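You operate a simulated robot arm through the tools that you are given. There is no shell and no other tool. Be economical: measure what you need, move in short steps, check, and stop when the job is done.

The job below is to be done with a simulated robot arm. You get a single attempt, and the scene is never put back.

JOB
Take the yellow tag and put it on the top of the test bench.

Only the result counts: the job must be done as asked and must still hold three seconds after the hand-in. Knocking over, shifting, dropping, spilling or breaking anything else fails it.

ROBOT AND FRAMES
A 7-joint arm with a two-finger parallel gripper, fixed in place. Base frame: the origin is at the foot of the arm, x ahead of it, y to its left, z up; the work surface is at about z = 0. Lengths are in m, angles in degrees, forces in N, time in s.
With the tool pointing down near the work surface it reaches from about 0.22 to 0.58 m from the base axis. Its first joint turns from -66.0 to 66.0 degrees. Payload 2.5 kg.
The tool frame sits at the grasp point between the pads (the TCP): z along the fingers, y along the line on which they close. The tips reach 0.023 m beyond it. The gripper opens to 0.094 m. The fingers are 0.038 m wide and 0.01 m thick; the gripper's body (0.054 by 0.096 m) begins 0.039 m behind the TCP.
Orientation is that of the tool frame in the base frame, as a unit quaternion [w, x, y, z]. With the fingers straight down and closing along the base's y, the tool's x points along the base's -x, its y along +y and its z along -z.

CONTROLS
- The arm moves only by the tool play_rows. Its argument "increments" is a list of rows, each a list of 6 numbers: the shift along the tool's x, y, z in m, then the turn, a rotation vector about the tool's x, y, z in degrees. In form: [[dx, dy, dz, rx, ry, rz], ...]. A call has 1 to 20 rows; each row shifts and turns the commanded pose from where the row before left it, along the tool's axes as they then stand. "hand" is the gripper command, from -1 (fully open) to 1 (shut), values between in proportion, set as the call begins (left out, the last holds). Rows are played at 5 a second. More than 0.05 m and 8.6 degrees between two rows, or a gripper value outside its range, and nothing of the call is played. A pose out of reach is approached as far as the arm can. The call stops where the force on the tool passes 40 N (or 10 N more than at its start, if that is more) or the arm is blocked; 0.2 s more then pass. Each finger travels about 0.108 m/s and halts on what it meets, pressing with about 36 N; the grip force reading is that of the motor and also rises with nothing between the fingers. The clock runs only during rows and for 0.2 s after the last one: add rows that do not move to give the fingers time. The reply holds the time, the measured pose of the TCP, the force on the tool along the base axes, the opening and the grip force, in the units named above and with some noise, and new pictures: "show" is both (left out), scene, wrist or none.
- Cameras (640 x 400 px; columns grow to the right, rows downward): "scene" is fixed at [0.0987, -0.405, 0.5286]; the picture's right is [0.92, -0.39, 0.00], its down [-0.28, -0.66, -0.70] and it looks along [0.27, 0.64, -0.72] (base axes); focal length 214 px, centre (320, 200). "wrist" rides on the gripper at [0.086, 0.016, -0.075] in the tool frame; the picture's right is [-0.18, 0.98, 0.00], its down [-0.58, -0.11, -0.81] and it looks along [-0.79, -0.15, 0.59] (tool axes); focal length 243 px, centre (320, 200). There is no depth. A picture from a camera that has moved, and an enlarged one, comes with that camera's place and axes in the base frame and with its lens.
- inspect(camera, box): a new picture of the part [left, top, right, bottom] of that camera's present view, enlarged. The clock stands still meanwhile.
- job_done(): hands the job in; it is judged then, once.

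Work in short steps. Places have to be worked out from the pictures, the camera data and where the tool is seen: move nearer, look again, correct. Check each grasp and each placing, and mend what went wrong. You have 90 turns and 170 pictures in all, those below and enlarged ones among them. Open the gripper and draw the arm clear of the work before you hand the job in, unless the task says otherwise; then end with one line.

The tools are called after "Call:" as a command line: name --pt "numbers of a row" for each row, then --argument value for the rest, lists and objects as JSON in quotes. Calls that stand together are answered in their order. play_rows: Moves the arm, as the interface text tells. Its arguments: {"type":"object","properties":{"increments":{"type":"array","items":{"type":"array","items":{"type":"number"}}},"hand":{"type":"number"},"show":{"type":"string","enum":["both","scene","wrist","none"]}},"required":["increments"]} The other tools are called the same way: inspect (camera, box) takes an enlarged picture of a part of a camera's view; job_done () hands the job in.

At the start:

```text
t: 0.0
position: [0.3317, 0.0717, 0.2268]
ee_rot: [0.0, 0.001, 1.0, -0.001]
ft_force: [0.8, -0.5, 0.4]
grip_width: 0.094
gripper_force: 0.1
```

scene: 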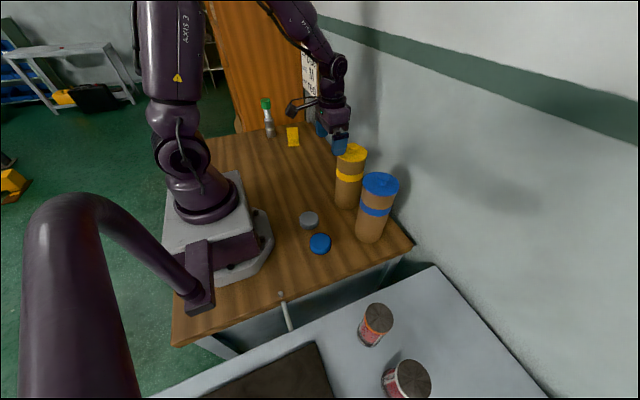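
wrist: 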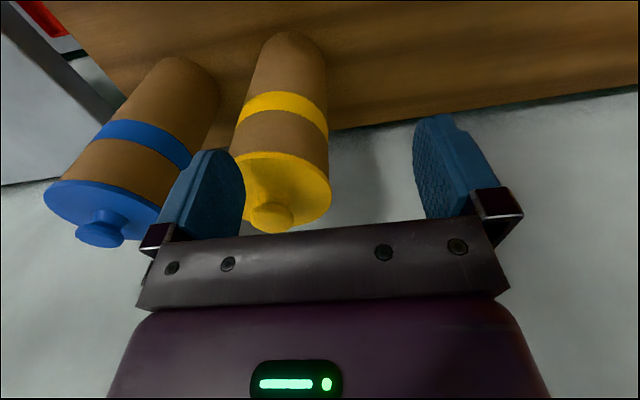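

I'll enlarge the area around the yellow tag and the rest of the scene before moving.

Call:
inspect --camera "scene" --box '[220, 70, 380, 170]'

Call:
inspect --camera "scene" --box '[160, 130, 440, 350]'

```text
4.00 times, centred on (300, 120) of scene
camera zoom: at [0.0987, -0.405, 0.5286], right [0.92, -0.39, 0.0], down [-0.28, -0.66, -0.7], along [0.27, 0.64, -0.72], focal length 858 px, centre (400, 520)
```

zoom: 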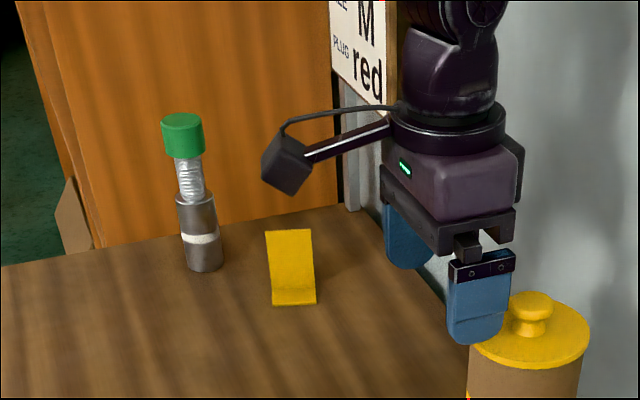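

```text
1.82 times, centred on (300, 240) of scene
camera zoom: at [0.0987, -0.405, 0.5286], right [0.92, -0.39, 0.0], down [-0.28, -0.66, -0.7], along [0.27, 0.64, -0.72], focal length 390 px, centre (356, 127)
```

zoom: 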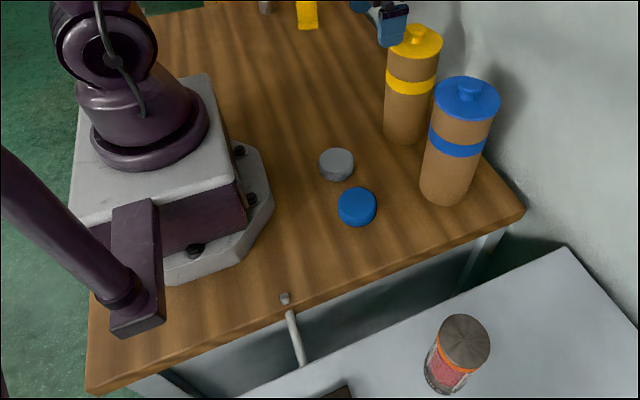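

The tag is a bent L near (0.32, 0.44). The test bench isn't identified yet, so I'll enlarge the sign and the white table.

Call:
inspect --camera "scene" --box '[280, 30, 360, 80]'

Call:
inspect --camera "scene" --box '[160, 250, 560, 400]'

Call:
inspect --camera "scene" --box '[0, 0, 240, 200]'

```text
8.00 times, centred on (320, 55) of scene
camera zoom: at [0.0987, -0.405, 0.5286], right [0.92, -0.39, 0.0], down [-0.28, -0.66, -0.7], along [0.27, 0.64, -0.72], focal length 1716 px, centre (320, 1360)
```

zoom: 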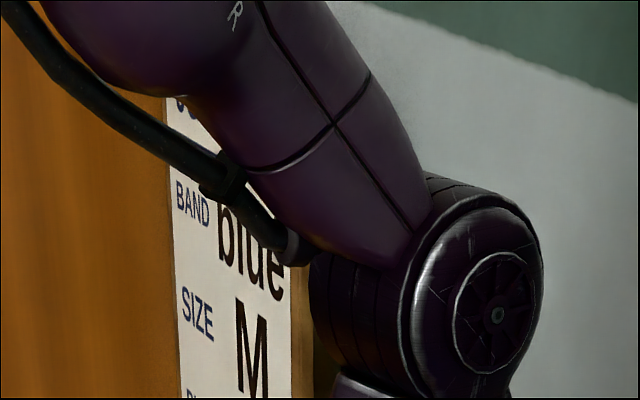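

```text
1.60 times, centred on (360, 325) of scene
camera zoom: at [0.0987, -0.405, 0.5286], right [0.92, -0.39, 0.0], down [-0.28, -0.66, -0.7], along [0.27, 0.64, -0.72], focal length 343 px, centre (256, 0)
```

zoom: 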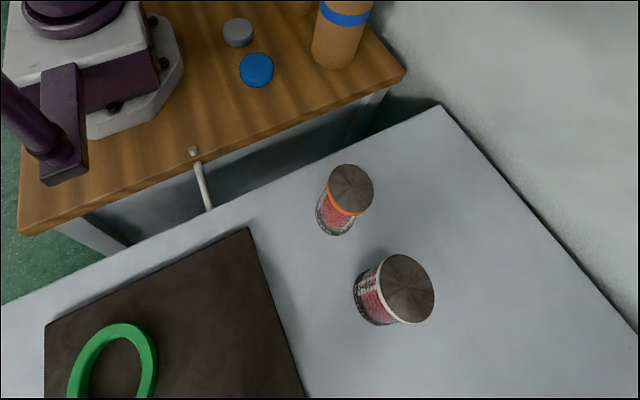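

```text
2.00 times, centred on (120, 100) of scene
camera zoom: at [0.0987, -0.405, 0.5286], right [0.92, -0.39, 0.0], down [-0.28, -0.66, -0.7], along [0.27, 0.64, -0.72], focal length 429 px, centre (720, 400)
```

zoom: 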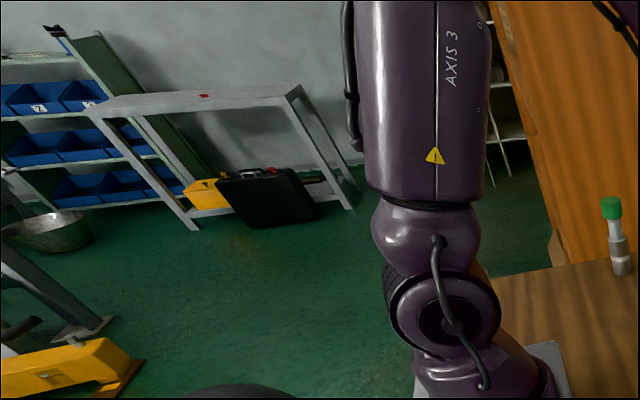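

The test bench isn't clear yet; the white table at y < -0.25 is one candidate. I'll raise the tool and turn it so the wrist camera looks toward the -y side.

Call:
play_rows --pt "0.01 0 -0.02 0 0 0" --pt "0.01 0 -0.02 0 0 0" --pt "0.01 0 -0.02 0 0 0" --pt "0 0 -0.02 0 0 8" --pt "0 0 0 0 0 8" --pt "0 0 0 0 0 8" --pt "0 0 0 0 0 8" --pt "0 0 0 0 0 8" --pt "0 0 0 0 0 8" --pt "0 0 0 0 0 8" --pt "0 0 0 0 0 8" --pt "0 0 0 0 0 8"

```text
t: 2.6
position: [0.3014, 0.0729, 0.3074]
ee_rot: [0.0, 0.588, 0.809, 0.001]
ft_force: [-0.5, 0.1, 0.0]
grip_width: 0.0939
gripper_force: 0.1
camera wrist: at [0.2907, 0.1601, 0.3832], right [0.99, 0.13, 0.0], down [0.07, -0.59, 0.81], along [0.1, -0.8, -0.59], focal length 243 px, centre (320, 200)
```

scene: 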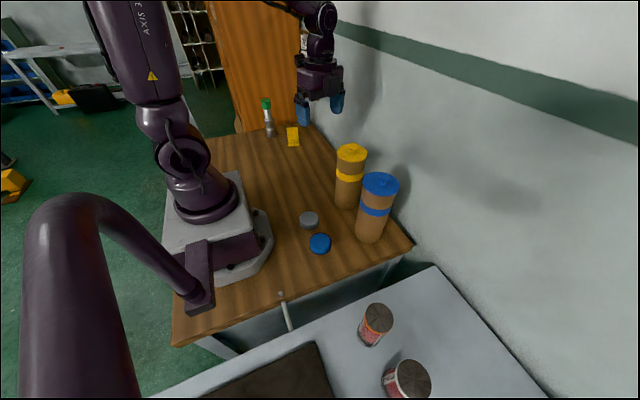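
wrist: 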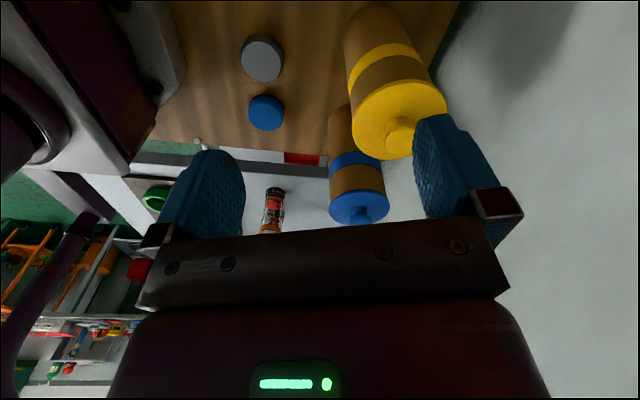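

There is a red strip on the edge of the white table that may be a label, so I'll enlarge it.

Call:
inspect --camera "wrist" --box '[120, 120, 360, 240]'

Call:
inspect --camera "wrist" --box '[250, 135, 350, 180]'

```text
2.67 times, centred on (240, 180) of wrist
camera zoom: at [0.2907, 0.1601, 0.3832], right [0.99, 0.13, 0.0], down [0.07, -0.59, 0.81], along [0.1, -0.8, -0.59], focal length 647 px, centre (533, 253)
```

zoom: 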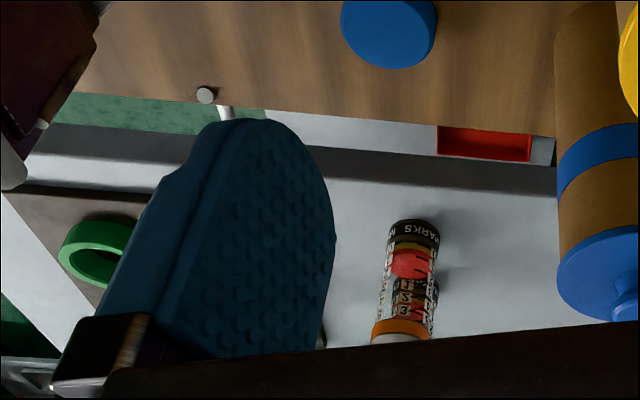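

```text
6.40 times, centred on (300, 158) of wrist
camera zoom: at [0.2907, 0.1601, 0.3832], right [0.99, 0.13, 0.0], down [0.07, -0.59, 0.81], along [0.1, -0.8, -0.59], focal length 1553 px, centre (448, 472)
```

zoom: 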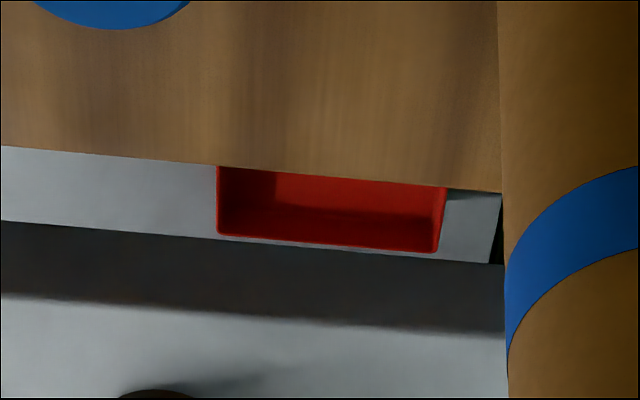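

The strip is only a red tray under the white table, whose top seems to be at about z≈0. I'll move the tool toward -y to see that table better and look for labels.

Call:
play_rows --pt "-0.04 -0.013 -0.01 0 0 0" --pt "-0.04 -0.013 -0.01 0 0 0" --pt "-0.04 -0.013 -0.01 0 0 0" --pt "-0.04 -0.013 -0.01 0 0 0" --pt "-0.04 -0.013 0 0 0 4" --pt "-0.04 -0.013 0 0 0 4"

```text
t: 4.0
position: [0.2977, -0.18, 0.3481]
ee_rot: [0.0, 0.643, 0.766, 0.0]
ft_force: [-0.7, -0.4, 0.6]
grip_width: 0.0939
gripper_force: 0.0
camera wrist: at [0.2982, -0.0915, 0.424], right [1.0, -0.01, 0.0], down [-0.01, -0.59, 0.81], along [-0.01, -0.81, -0.59], focal length 243 px, centre (320, 200)
```

scene: 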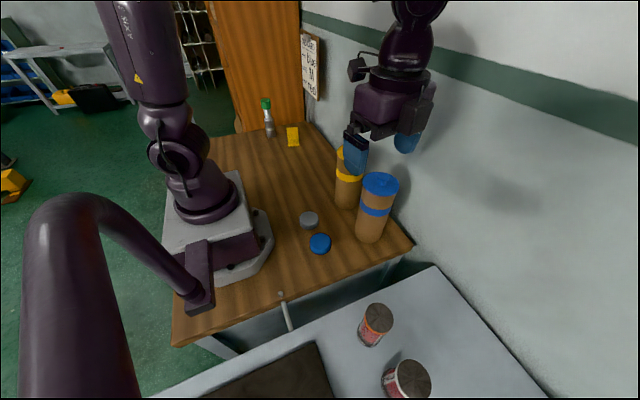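
wrist: 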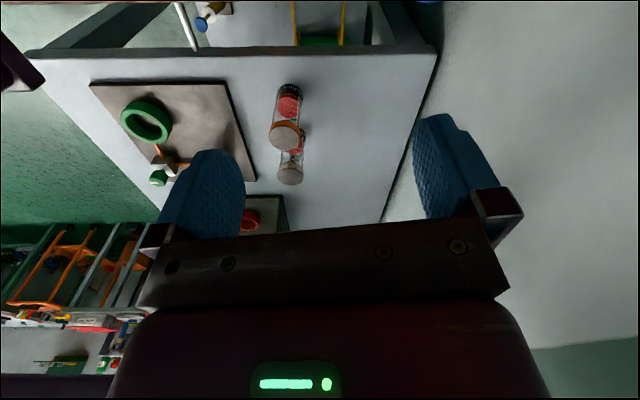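

Now the sign is unobscured and the white table is visible with things on it, so I'll enlarge both.

Call:
inspect --camera "scene" --box '[285, 25, 349, 105]'

Call:
inspect --camera "wrist" --box '[20, 0, 450, 240]'

Call:
inspect --camera "wrist" --box '[160, 0, 440, 60]'

```text
5.00 times, centred on (317, 65) of scene
camera zoom: at [0.0987, -0.405, 0.5286], right [0.92, -0.39, 0.0], down [-0.28, -0.66, -0.7], along [0.27, 0.64, -0.72], focal length 1072 px, centre (335, 875)
```

zoom: 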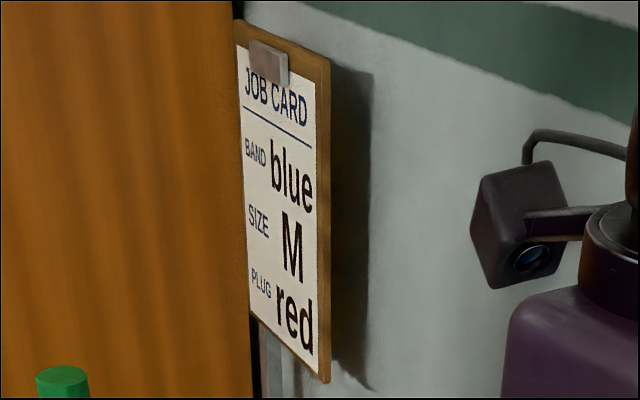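

```text
1.49 times, centred on (235, 120) of wrist
camera zoom: at [0.2982, -0.0915, 0.424], right [1.0, -0.01, 0.0], down [-0.01, -0.59, 0.81], along [-0.01, -0.81, -0.59], focal length 361 px, centre (446, 319)
```

zoom: 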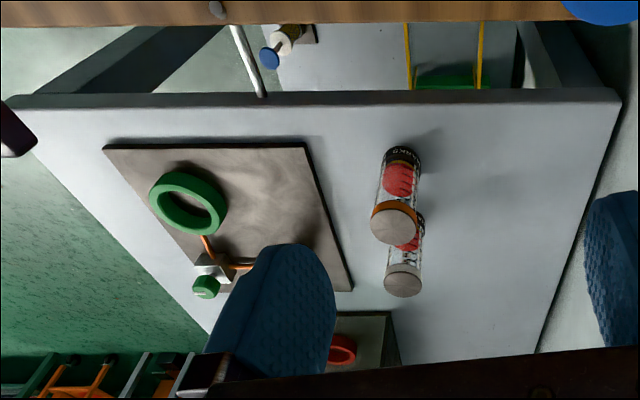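

```text
2.29 times, centred on (300, 30) of wrist
camera zoom: at [0.2982, -0.0915, 0.424], right [1.0, -0.01, 0.0], down [-0.01, -0.59, 0.81], along [-0.01, -0.81, -0.59], focal length 555 px, centre (366, 589)
```

zoom: 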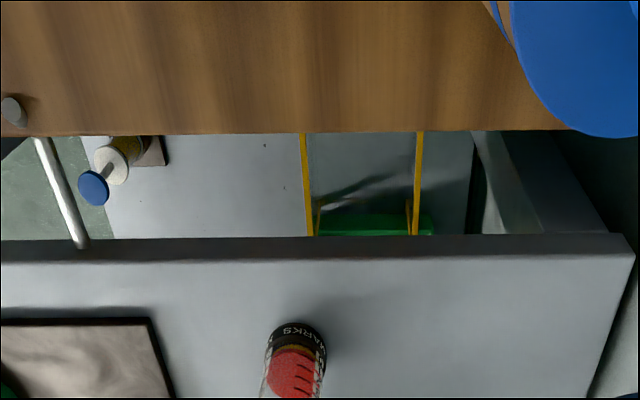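

The white table is a bench with a lower shelf, so I take it to be the test bench: top at z≈0, near edge y≈-0.27, free area around (0.37,-0.35). Next I swing back toward the tag for a close look.

Call:
play_rows --pt "0 0 0 0 0 -8" --pt "0 0 0 0 0 -8" --pt "0 0 0 0 0 -8" --pt "0 0 0 0 0 -8" --pt "0 0 0 0 0 -8" --pt "0 0 0 0 0 -8" --pt "0 0 0 0 0 -8" --pt "0 0 0 0 0 -8" --pt "0 0 0 0 0 -8" --pt "0 0 0 0 0 -8" --pt "0 0.045 0 0 0 0" --pt "0 0.045 0 0 0 0" --pt "0 0.045 0 0 0 0" --pt "0 0.045 0 0 0 0" --pt "0 0.045 0 0 0 0" --pt "0 0.045 0 0 0 0" --pt "0 0.045 0 0 0 0" --pt "0 0.045 0 0 0 0" --show "none"

Call:
play_rows --pt "0 0.04 0 0 0 -8" --pt "0 0 0 0 0 -8" --pt "0 0 0 0 0 -8" --pt "0 0 0 0 0 -8" --pt "0 0 0 0 0 -8" --pt "0 0 0 0 0 -8" --pt "0 0 0 0 0 -8" --pt "0 0 0 0 0 -8" --pt "0 0 0.03 0 0 -8" --pt "0 0 0.03 0 0 -8" --pt "0 0 0.03 0 0 -8"

```text
t: 7.8
position: [0.2972, 0.182, 0.3486]
ee_rot: [0.0, 0.001, 1.0, 0.001]
ft_force: [-0.1, 0.5, -0.3]
grip_width: 0.0941
gripper_force: 0.1
```

```text
t: 10.2
position: [0.2992, 0.2202, 0.2573]
ee_rot: [0.0, -0.696, 0.718, 0.0]
ft_force: [-0.5, -0.1, 0.0]
grip_width: 0.0937
gripper_force: 0.1
camera wrist: at [0.2793, 0.1343, 0.3332], right [-0.98, 0.22, 0.0], down [0.13, 0.58, 0.81], along [0.17, 0.79, -0.59], focal length 243 px, centre (320, 200)
```

scene: 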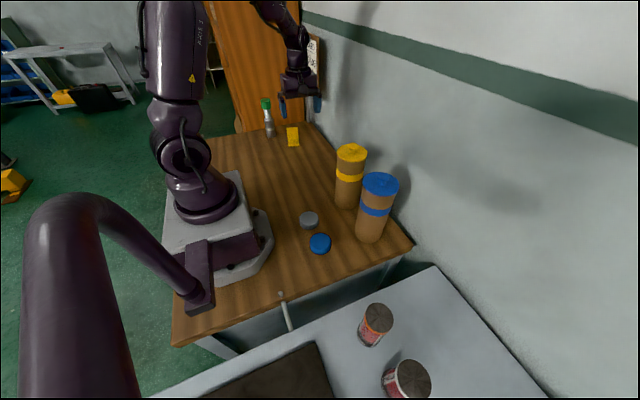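
wrist: 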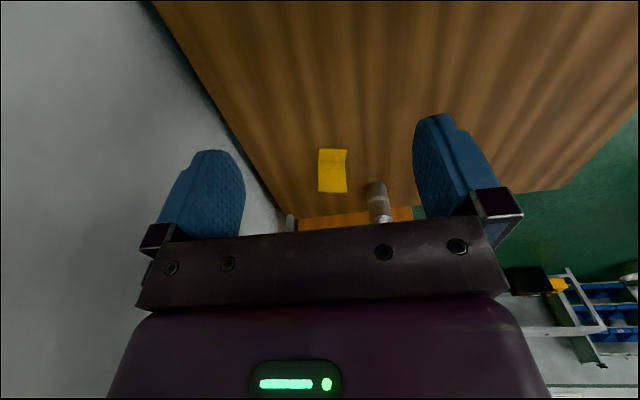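

The tag shows near (333,170) in the wrist view, with the bottle beside it. I'll enlarge that.

Call:
inspect --camera "wrist" --box '[284, 130, 404, 230]'

Call:
inspect --camera "scene" --box '[256, 90, 328, 150]'

```text
4.00 times, centred on (344, 180) of wrist
camera zoom: at [0.2793, 0.1343, 0.3332], right [-0.98, 0.22, 0.0], down [0.13, 0.58, 0.81], along [0.17, 0.79, -0.59], focal length 970 px, centre (224, 280)
```

zoom: 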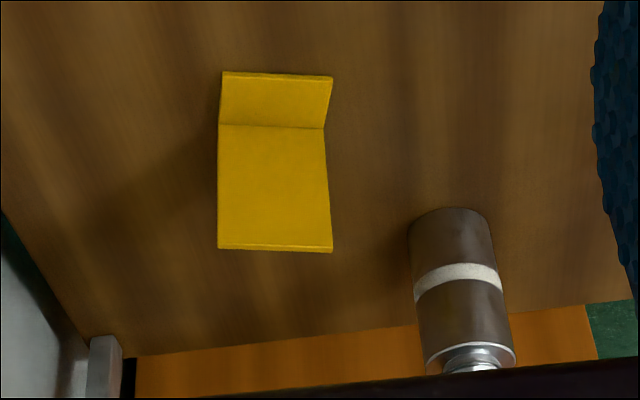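

```text
6.67 times, centred on (292, 120) of scene
camera zoom: at [0.0987, -0.405, 0.5286], right [0.92, -0.39, 0.0], down [-0.28, -0.66, -0.7], along [0.27, 0.64, -0.72], focal length 1430 px, centre (507, 733)
```

zoom: 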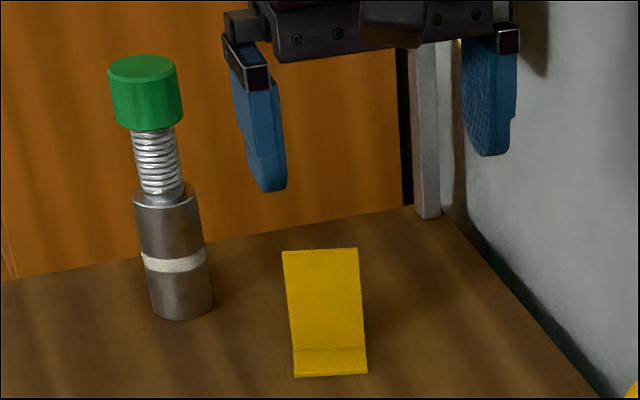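

The tag works out as 0.05 wide, with its fold at about (0.326,0.461) and its edge along (-0.96,0.28). The leaf leans back to about z=0.059. I'll turn to match, then move above it to grip it across its width.

Call:
play_rows --pt "0 0 0 0 0 7" --pt "0 0 0 0 0 7" --pt "-0.04 0.007 0.015 0 0 0" --pt "-0.04 0.007 0.015 0 0 0" --pt "-0.04 0.007 0.015 0 0 0" --pt "-0.04 0.007 0.015 0 0 0" --pt "-0.039 0.007 0.02 0 0 0" --pt "0 0 0 0 0 0" --hand -1

```text
t: 12.0
position: [0.3196, 0.4205, 0.1749]
ee_rot: [0.0, -0.602, 0.799, 0.0]
ft_force: [-0.6, 0.8, 0.3]
grip_width: 0.0939
gripper_force: 0.0
camera wrist: at [0.2805, 0.3411, 0.2517], right [-0.89, 0.45, 0.0], down [0.27, 0.53, 0.81], along [0.36, 0.72, -0.59], focal length 243 px, centre (320, 200)
```

scene: 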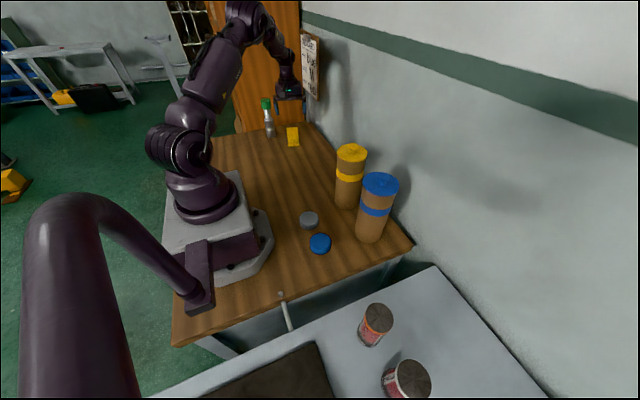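
wrist: 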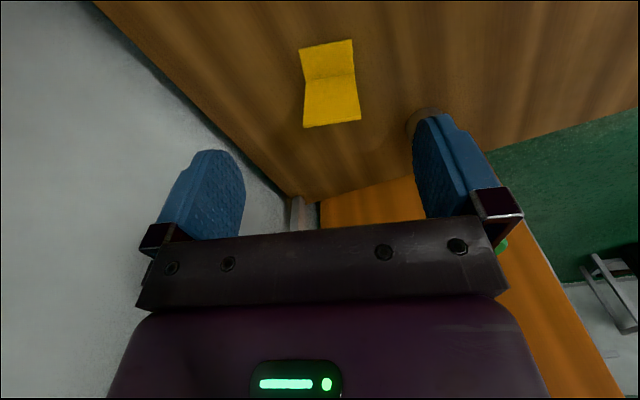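

The position is 4 cm short of the command, either from lag or a reach limit at this height. The tag's place is confirmed (fold centre (0.328,0.459)). I'll turn 3 degrees, descend a little and read the pose.

Call:
play_rows --pt "0 0 0.015 0 0 3" --pt "0 0 0.015 0 0 0" --pt "0 0 0 0 0 0" --pt "0 0 0 0 0 0" --show "wrist"

```text
t: 13.0
position: [0.3202, 0.4205, 0.1458]
ee_rot: [0.0, -0.58, 0.814, -0.001]
ft_force: [0.1, 0.3, 0.9]
grip_width: 0.0941
gripper_force: 0.1
camera wrist: at [0.2765, 0.3437, 0.2222], right [-0.87, 0.49, 0.0], down [0.29, 0.51, 0.81], along [0.4, 0.7, -0.59], focal length 243 px, centre (320, 200)
```

wrist: 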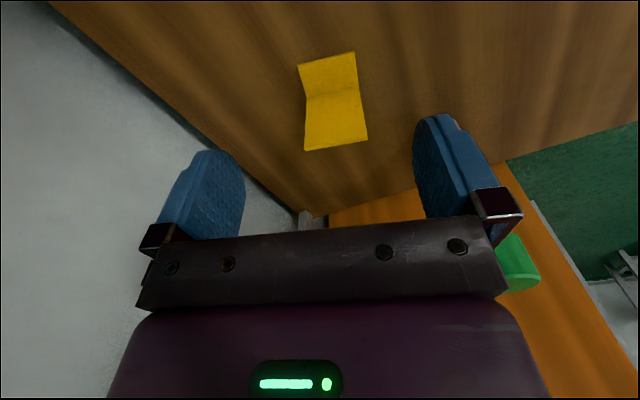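

Motion follows the commands exactly; my earlier sum was simply short. I'll move the last 4 cm over the fold and descend to z≈0.09 to check alignment.

Call:
play_rows --pt "-0.02 0.003 0 0 0 0" --pt "-0.02 0.0025 0 0 0 0" --pt "0 0 0.02 0 0 0" --pt "0 0 0.02 0 0 0" --pt "0 0 0.015 0 0 0" --pt "0 0 0 0 0 0"

Call:
inspect --camera "scene" --box '[252, 80, 332, 150]'

```text
t: 14.4
position: [0.3282, 0.4605, 0.0916]
ee_rot: [-0.001, -0.581, 0.814, 0.0]
ft_force: [0.1, 0.3, -0.6]
grip_width: 0.0939
gripper_force: 0.0
camera wrist: at [0.2842, 0.3837, 0.1675], right [-0.87, 0.49, 0.0], down [0.29, 0.51, 0.81], along [0.4, 0.7, -0.59], focal length 243 px, centre (320, 200)
```

scene: 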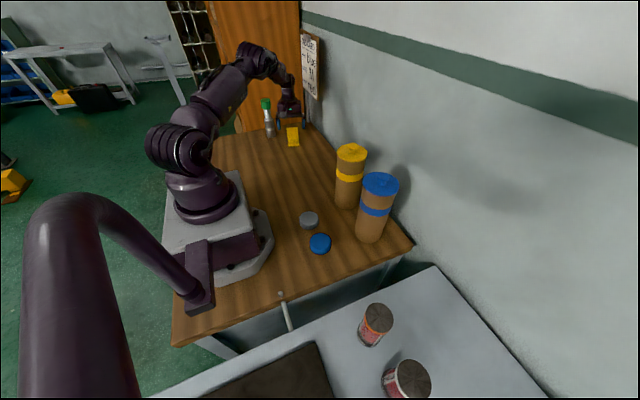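
wrist: 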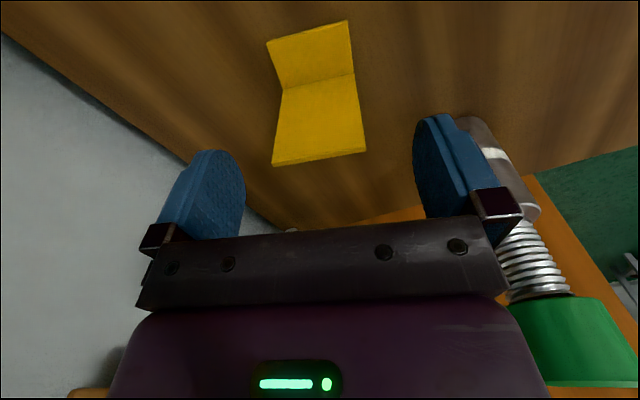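

```text
5.71 times, centred on (292, 115) of scene
camera zoom: at [0.0987, -0.405, 0.5286], right [0.92, -0.39, 0.0], down [-0.28, -0.66, -0.7], along [0.27, 0.64, -0.72], focal length 1226 px, centre (480, 686)
```

zoom: 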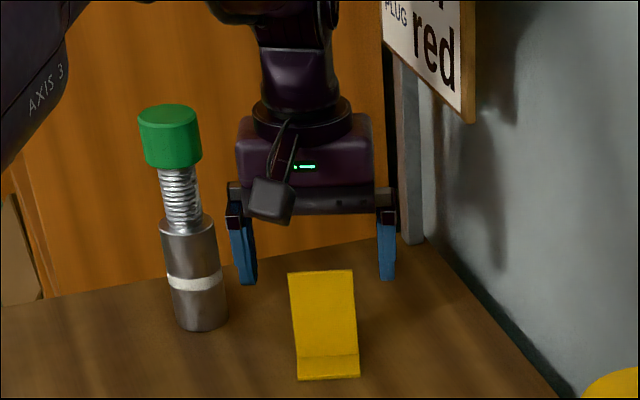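

The fold centre and edge direction match the tool, and the bottle is clear. I'll descend to z≈0.032 with the tips 9 mm above the table.

Call:
play_rows --pt "0 0 0.015 0 0 0" --pt "0 0 0.015 0 0 0" --pt "0 0 0.015 0 0 0" --pt "0 0 0.014 0 0 0" --pt "0 0 0 0 0 0"

Call:
inspect --camera "scene" --box '[252, 80, 332, 150]'

```text
t: 15.6
position: [0.3302, 0.4624, 0.0357]
ee_rot: [0.003, -0.581, 0.814, 0.001]
ft_force: [-0.8, 0.7, 14.9]
grip_width: 0.0938
gripper_force: 0.1
camera wrist: at [0.285, 0.3856, 0.1108], right [-0.87, 0.49, 0.0], down [0.29, 0.51, 0.81], along [0.4, 0.7, -0.59], focal length 243 px, centre (320, 200)
```

scene: 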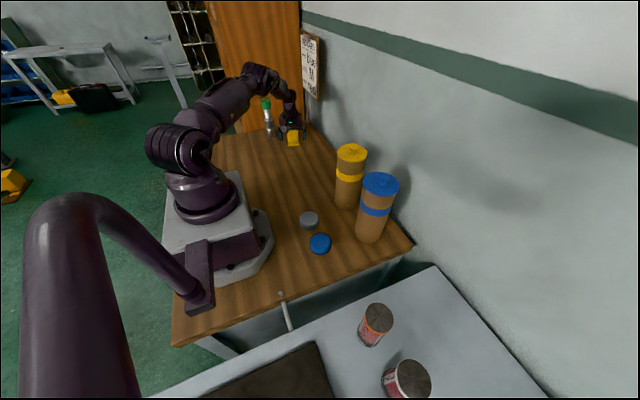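
wrist: 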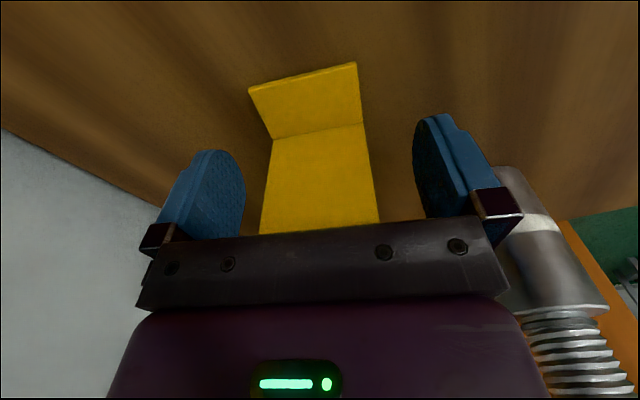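

```text
5.71 times, centred on (292, 115) of scene
camera zoom: at [0.0987, -0.4051, 0.5285], right [0.92, -0.39, 0.0], down [-0.28, -0.66, -0.7], along [0.27, 0.64, -0.72], focal length 1226 px, centre (480, 686)
```

zoom: 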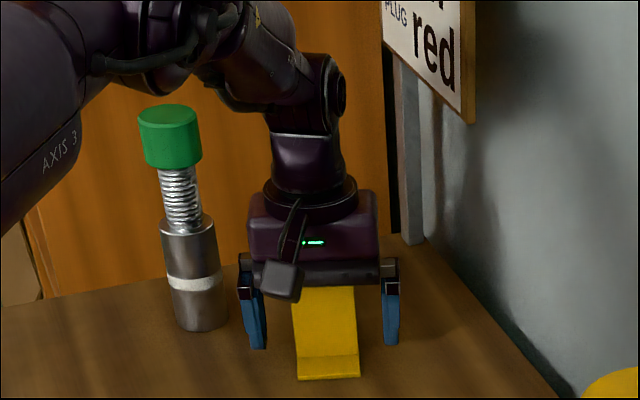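

The 15 N upward force means the leaf top just touches the gripper body. I'll back up 9 mm, shift 9 mm forward so the leaf sits mid-pad, then check.

Call:
play_rows --pt "0 0 -0.009 0 0 0" --pt "-0.005 0 0 0 0 0" --pt "-0.004 0 0 0 0 0" --pt "0 0 0 0 0 0"

```text
t: 16.6
position: [0.3307, 0.4685, 0.0424]
ee_rot: [0.0, -0.58, 0.814, -0.001]
ft_force: [-0.2, 0.0, -0.9]
grip_width: 0.0942
gripper_force: 0.0
camera wrist: at [0.2867, 0.3928, 0.1181], right [-0.87, 0.49, 0.0], down [0.29, 0.51, 0.81], along [0.4, 0.7, -0.59], focal length 243 px, centre (320, 200)
```

scene: 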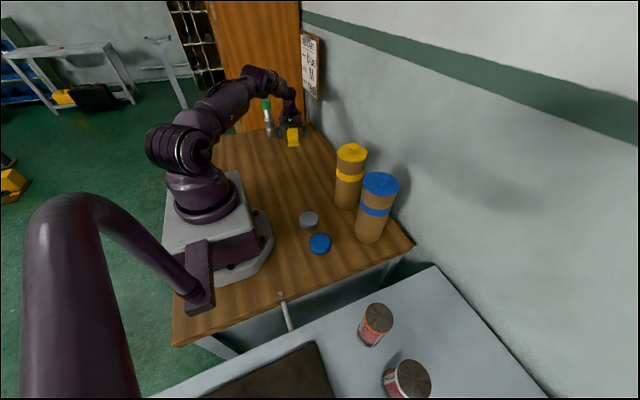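
wrist: 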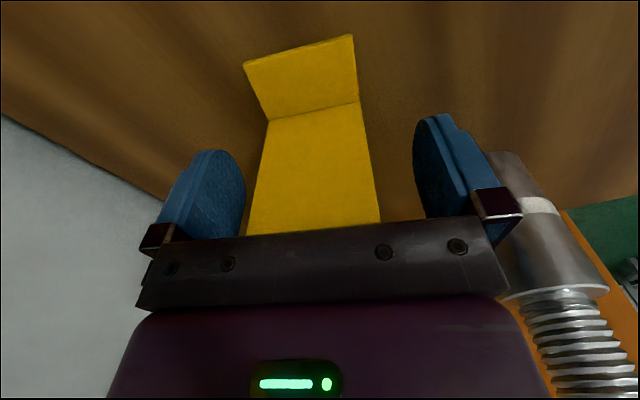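

Contact is gone and the tag sits between the pads, so I close the gripper.

Call:
play_rows --pt "0 0 0 0 0 0" --pt "0 0 0 0 0 0" --pt "0 0 0 0 0 0" --pt "0 0 0 0 0 0" --hand 1

```text
t: 17.6
position: [0.3307, 0.4694, 0.0415]
ee_rot: [0.0, -0.581, 0.814, 0.001]
ft_force: [0.0, 0.7, -0.2]
grip_width: 0.0489
gripper_force: 36.1
camera wrist: at [0.2868, 0.3928, 0.1183], right [-0.87, 0.49, 0.0], down [0.29, 0.51, 0.81], along [0.4, 0.7, -0.59], focal length 243 px, centre (320, 200)
```

scene: 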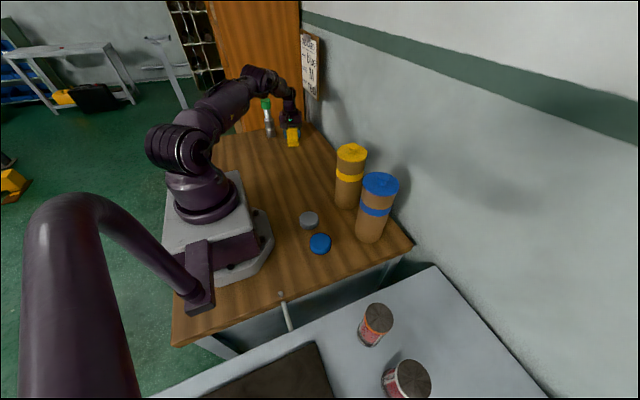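
wrist: 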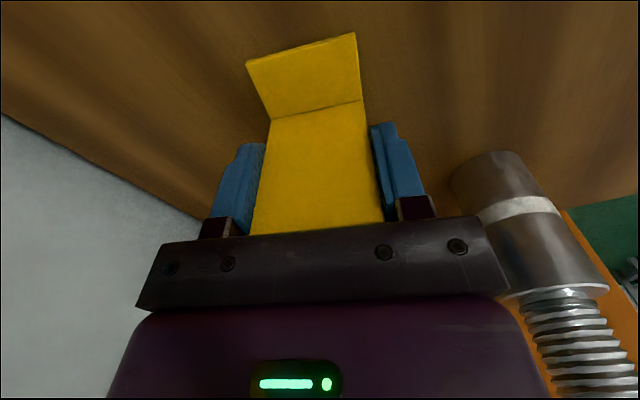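

The width reads 0.049 at 36 N, so the tag is gripped. I lift straight up slowly and check.

Call:
play_rows --pt "0 0 -0.008 0 0 0" --pt "0 0 -0.012 0 0 0" --pt "0 0 -0.02 0 0 0" --pt "0 0 -0.02 0 0 0" --pt "0 0 0 0 0 0" --show "wrist"

```text
t: 18.8
position: [0.3303, 0.4688, 0.102]
ee_rot: [0.0, -0.58, 0.815, 0.0]
ft_force: [1.0, 0.0, -0.3]
grip_width: 0.0488
gripper_force: 35.8
camera wrist: at [0.2868, 0.3929, 0.178], right [-0.87, 0.49, 0.0], down [0.29, 0.51, 0.81], along [0.4, 0.7, -0.59], focal length 243 px, centre (320, 200)
```

wrist: 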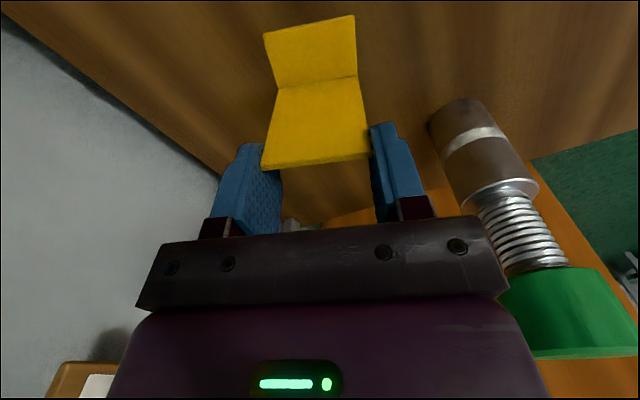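

The tag slipped partway down the pads during the lift. I'll check whether it is still sliding with one still step and an enlarged scene view.

Call:
play_rows --pt "0 0 0 0 0 0" --show "wrist"

Call:
inspect --camera "scene" --box '[252, 80, 332, 150]'

```text
t: 19.2
position: [0.3309, 0.4695, 0.1006]
ee_rot: [-0.001, -0.581, 0.814, 0.0]
ft_force: [1.5, 0.3, -0.1]
grip_width: 0.0489
gripper_force: 36.2
camera wrist: at [0.2868, 0.393, 0.1779], right [-0.87, 0.49, 0.0], down [0.29, 0.51, 0.81], along [0.4, 0.7, -0.59], focal length 243 px, centre (320, 200)
```

wrist: 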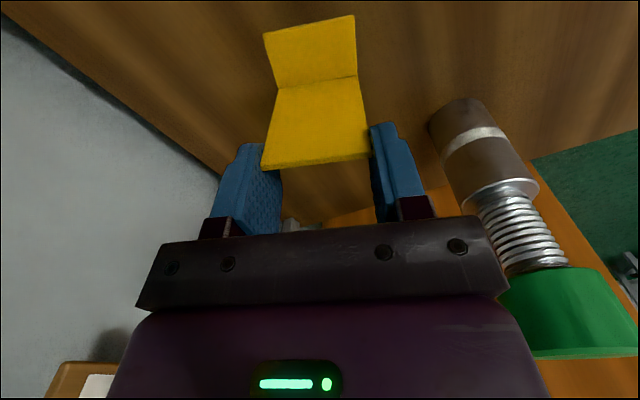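

```text
5.71 times, centred on (292, 115) of scene
camera zoom: at [0.0987, -0.405, 0.5286], right [0.92, -0.39, 0.0], down [-0.28, -0.66, -0.7], along [0.27, 0.64, -0.72], focal length 1226 px, centre (480, 686)
```

zoom: 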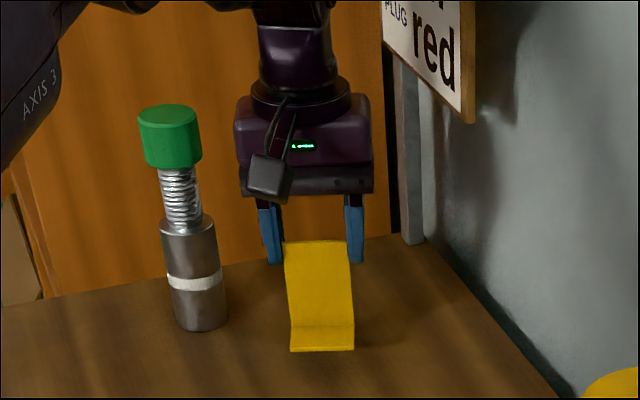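

The tag is off the table by about 2–3 cm, held at its upper end and steady. I'll carry it slowly and low to about (0.27,0.36), nearer the arm, set it down there and take a firmer pinch on its faces.

Call:
play_rows --pt "0.005 0 0 0 0 0" --pt "0.01 0.0017 0 0 0 0" --pt "0.01 0.0017 0 0 0 0" --pt "0.01 0.0017 0 0 0 0" --pt "0.01 0.0017 0 0 0 0" --pt "0.01 0.0017 0 0 0 0" --pt "0.01 0.0017 0 0 0 0" --pt "0.01 0.0017 0.002 0 0 0" --pt "0.01 0.0017 0.002 0 0 0" --pt "0.01 0.0017 0.002 0 0 0" --pt "0.01 0.0017 0.002 0 0 0" --pt "0.01 0.0017 0.002 0 0 0" --pt "0.005 0 0 0 0 0" --pt "0 0 0 0 0 0"

Call:
inspect --camera "scene" --box '[232, 90, 328, 170]'

```text
t: 22.2
position: [0.2729, 0.3605, 0.0917]
ee_rot: [0.0, -0.58, 0.814, 0.0]
ft_force: [0.5, -0.2, -0.6]
grip_width: 0.0487
gripper_force: 35.8
camera wrist: at [0.2298, 0.2848, 0.1677], right [-0.87, 0.49, 0.0], down [0.29, 0.51, 0.81], along [0.4, 0.7, -0.59], focal length 243 px, centre (320, 200)
```

scene: 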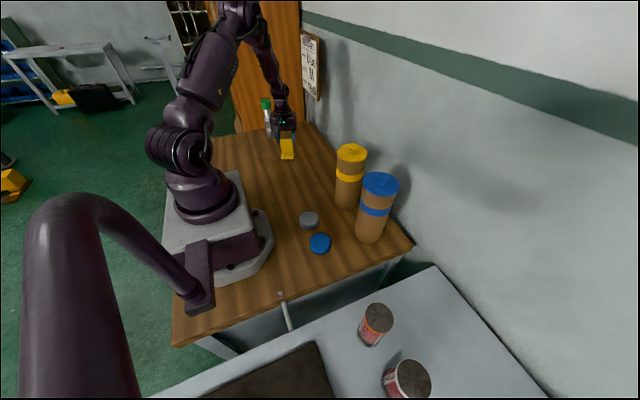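
wrist: 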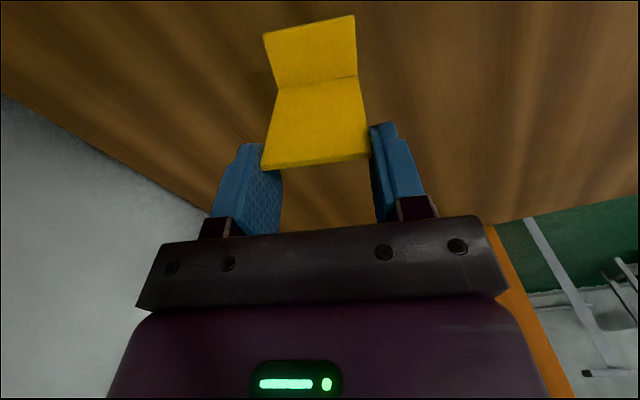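

```text
5.00 times, centred on (280, 130) of scene
camera zoom: at [0.0987, -0.405, 0.5286], right [0.92, -0.39, 0.0], down [-0.28, -0.66, -0.7], along [0.27, 0.64, -0.72], focal length 1072 px, centre (520, 550)
```

zoom: 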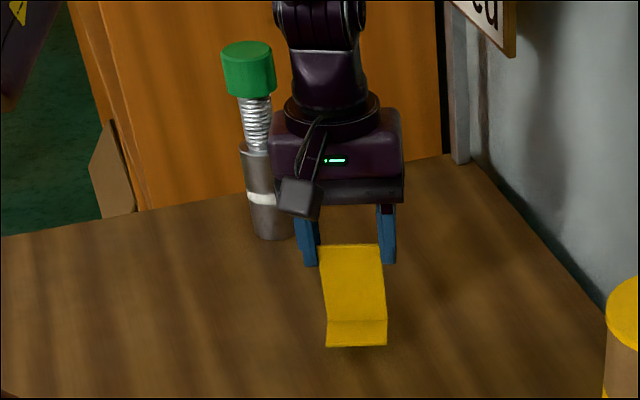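

The tag's position in the wrist view didn't change at all over 12 cm of travel, so the hold is steady now. I'll test it with a slow raise.

Call:
play_rows --pt "0 0 -0.004 0 0 0" --pt "0 0 -0.006 0 0 0" --pt "0 0 -0.01 0 0 0" --pt "0 0 -0.015 0 0 0" --pt "0 0 -0.01 0 0 0" --pt "0 0 0 0 0 0" --show "wrist"

Call:
inspect --camera "scene" --box '[232, 90, 328, 170]'

```text
t: 23.6
position: [0.274, 0.3618, 0.1364]
ee_rot: [-0.001, -0.58, 0.814, 0.0]
ft_force: [0.0, -0.1, 0.1]
grip_width: 0.0485
gripper_force: 36.1
camera wrist: at [0.2301, 0.2845, 0.2119], right [-0.87, 0.49, 0.0], down [0.29, 0.51, 0.81], along [0.4, 0.7, -0.59], focal length 243 px, centre (320, 200)
```

wrist: 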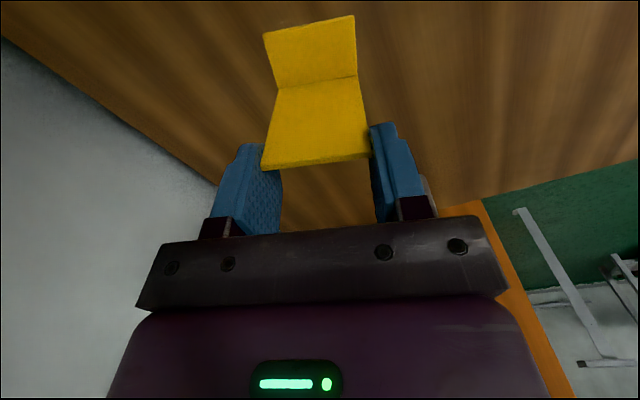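

```text
5.00 times, centred on (280, 130) of scene
camera zoom: at [0.0987, -0.405, 0.5286], right [0.92, -0.39, 0.0], down [-0.28, -0.66, -0.7], along [0.27, 0.64, -0.72], focal length 1072 px, centre (520, 550)
```

zoom: 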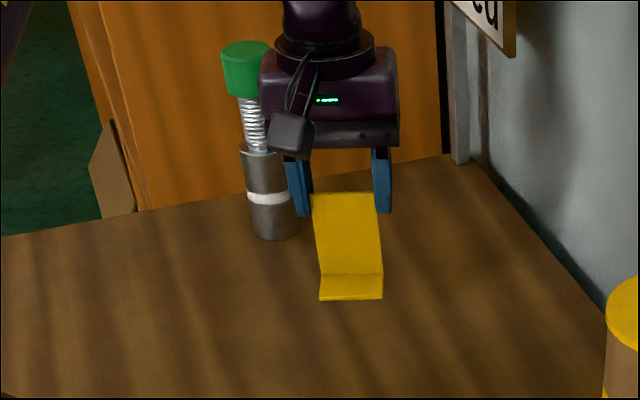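

The hold is firm: nothing shifted and the tag's bottom is about 75 mm below the TCP. The canisters are ~0.21 tall, so I'll rise to z≈0.36 before crossing to the bench.

Call:
play_rows --pt "0 0 -0.01 0 0 0" --pt "0 0 -0.02 0 0 0" --pt "0 0 -0.02 0 0 0" --pt "0 0 -0.02 0 0 0" --pt "0 0 -0.02 0 0 0" --pt "0 0 -0.02 0 0 0" --pt "0 0 -0.02 0 0 0" --pt "0 0 -0.02 0 0 0" --pt "0 0 -0.02 0 0 0" --pt "0 0 -0.02 0 0 0" --pt "0 0 -0.02 0 0 0" --pt "0 0 -0.015 0 0 0" --pt "0 0 0 0 0 0" --show "wrist"

```text
t: 26.4
position: [0.2736, 0.3613, 0.3612]
ee_rot: [0.0, -0.581, 0.814, 0.0]
ft_force: [-0.7, 0.8, -0.8]
grip_width: 0.0489
gripper_force: 36.4
camera wrist: at [0.2294, 0.2856, 0.4375], right [-0.87, 0.49, 0.0], down [0.29, 0.51, 0.81], along [0.4, 0.7, -0.59], focal length 243 px, centre (320, 200)
```

wrist: 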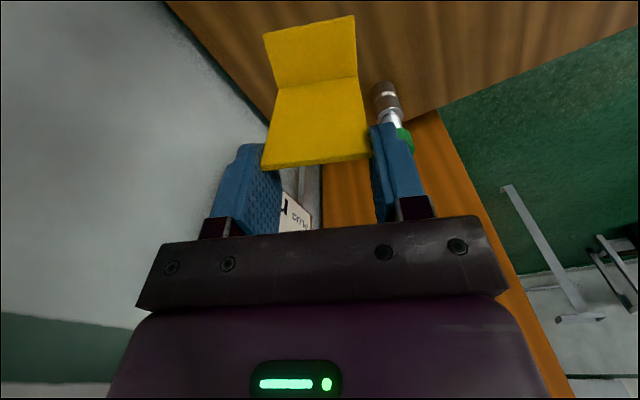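

Still firm. I'll move in to about (0.31,0.20) and turn the tool to yaw 0.

Call:
play_rows --pt "0.0174 -0.0108 0 0 0 0" --pt "0.0174 -0.0108 0 0 0 0" --pt "0.0174 -0.0108 0 0 0 0" --pt "0.0174 -0.0108 0 0 0 0" --pt "0.0174 -0.0108 0 0 0 0" --pt "0.0174 -0.0108 0 0 0 0" --pt "0.0174 -0.0108 0 0 0 0" --pt "0.0174 -0.0108 0 0 0 0" --pt "0 0 0 0 0 6" --pt "0 0 0 0 0 6.5" --pt "0 0 0 0 0 6.5" --pt "0 0 0 0 0 6.5" --pt "0 0 0 0 0 6.5" --pt "0 0 0 0 0 6.5" --pt "0 0 0 0 0 6.5" --pt "0 0 0 0 0 6.5" --pt "0 0 0 0 0 6.5" --pt "0 0 0 0 0 6.5" --pt "0 0 0 0 0 6.5" --pt "0 0 0 0 0 0"

```text
t: 30.6
position: [0.3095, 0.2021, 0.3627]
ee_rot: [0.0, 0.001, 1.0, 0.001]
ft_force: [-1.3, 0.6, -0.3]
grip_width: 0.0489
gripper_force: 36.5
camera wrist: at [0.223, 0.2189, 0.4383], right [0.19, 0.98, 0.0], down [0.58, -0.11, 0.81], along [0.79, -0.15, -0.59], focal length 243 px, centre (320, 200)
```

scene: 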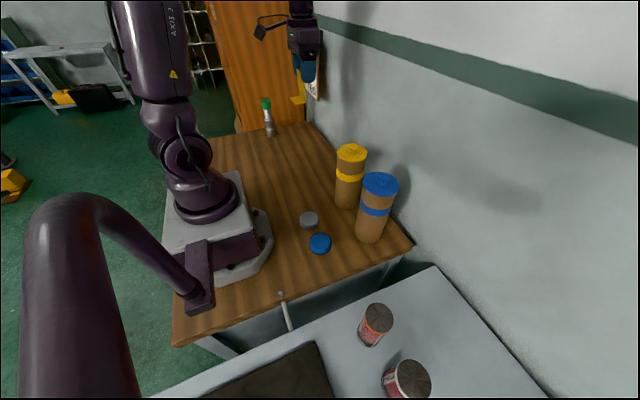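
wrist: 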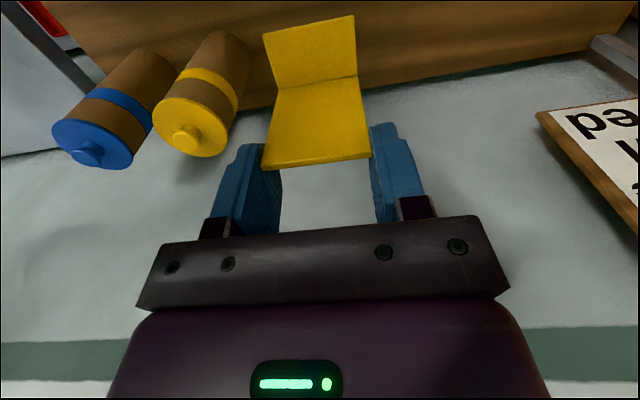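

The hold is unchanged. I now cross along -y to about (0.30,-0.25) at this height, with the tag bottom at ~0.285, above the canisters.

Call:
play_rows --pt "0 -0.012 0 0 0 0" --pt "0 -0.025 0 0 0 0" --pt "0 -0.025 0 0 0 0" --pt "0 -0.025 0 0 0 0" --pt "0 -0.025 0 0 0 0" --pt "0 -0.025 0 0 0 0" --pt "0 -0.025 0 0 0 0" --pt "0 -0.025 0 0 0 0" --pt "0 -0.025 0 0 0 0" --pt "0 -0.025 0 0 0 0" --pt "0 -0.025 0 0 0 0" --pt "0 -0.025 0 0 0 0" --pt "0 -0.025 0 0 0 0" --pt "0 -0.025 0 0 0 0" --pt "0 -0.025 0 0 0 0" --pt "0 -0.025 0 0 0 0" --pt "0 -0.025 0 0 0 0" --pt "0 -0.025 0 0 0 0" --pt "0 -0.015 0 0 0 0" --pt "0 0 0 0 0 0"

```text
t: 34.8
position: [0.3102, -0.2497, 0.362]
ee_rot: [0.0, -0.001, 1.0, 0.0]
ft_force: [0.8, 0.4, -0.7]
grip_width: 0.049
gripper_force: 35.7
camera wrist: at [0.2233, -0.2332, 0.4385], right [0.18, 0.98, 0.0], down [0.58, -0.11, 0.81], along [0.79, -0.15, -0.59], focal length 243 px, centre (320, 200)
```

scene: 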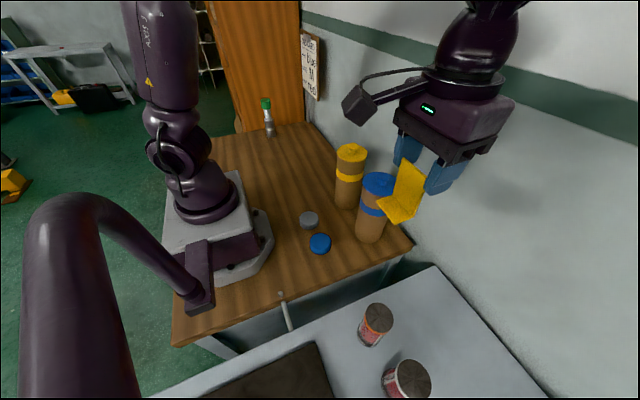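
wrist: 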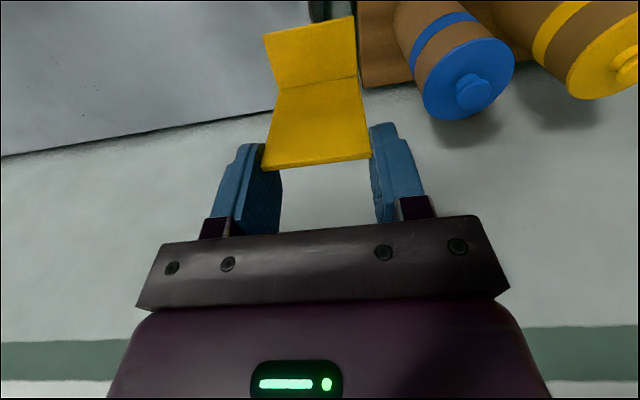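

Now I yaw 25 degrees, then move out over the free bench area at about (0.385,-0.355), descending partway.

Call:
play_rows --pt "0 0 0 0 0 5" --pt "0 0 0 0 0 5" --pt "0 0 0 0 0 5" --pt "0 0 0 0 0 5" --pt "0 0 0 0 0 5" --pt "-0.014 -0.0079 0.01 0 0 0" --pt "-0.014 -0.0079 0.01 0 0 0" --pt "-0.014 -0.0079 0.01 0 0 0" --pt "-0.014 -0.0079 0.01 0 0 0" --pt "-0.014 -0.0079 0.015 0 0 0" --pt "-0.014 -0.0079 0.015 0 0 0" --pt "-0.014 -0.0079 0.015 0 0 0" --pt "-0.014 -0.0079 0.015 0 0 0" --pt "0 0 0 0 0 0"

```text
t: 37.8
position: [0.3842, -0.3554, 0.2618]
ee_rot: [0.0, 0.216, 0.976, -0.001]
ft_force: [0.5, 0.7, -1.2]
grip_width: 0.0492
gripper_force: 35.9
camera wrist: at [0.3122, -0.3034, 0.3382], right [0.58, 0.81, 0.0], down [0.48, -0.34, 0.81], along [0.66, -0.47, -0.59], focal length 243 px, centre (320, 200)
```

scene: 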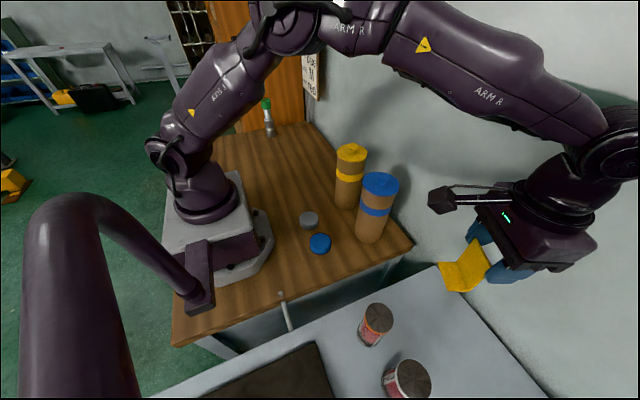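
wrist: 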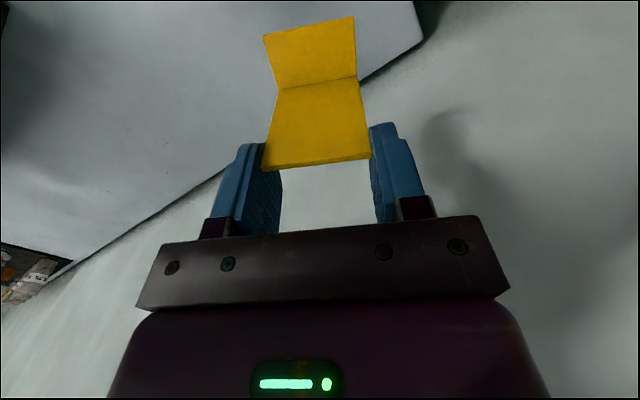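

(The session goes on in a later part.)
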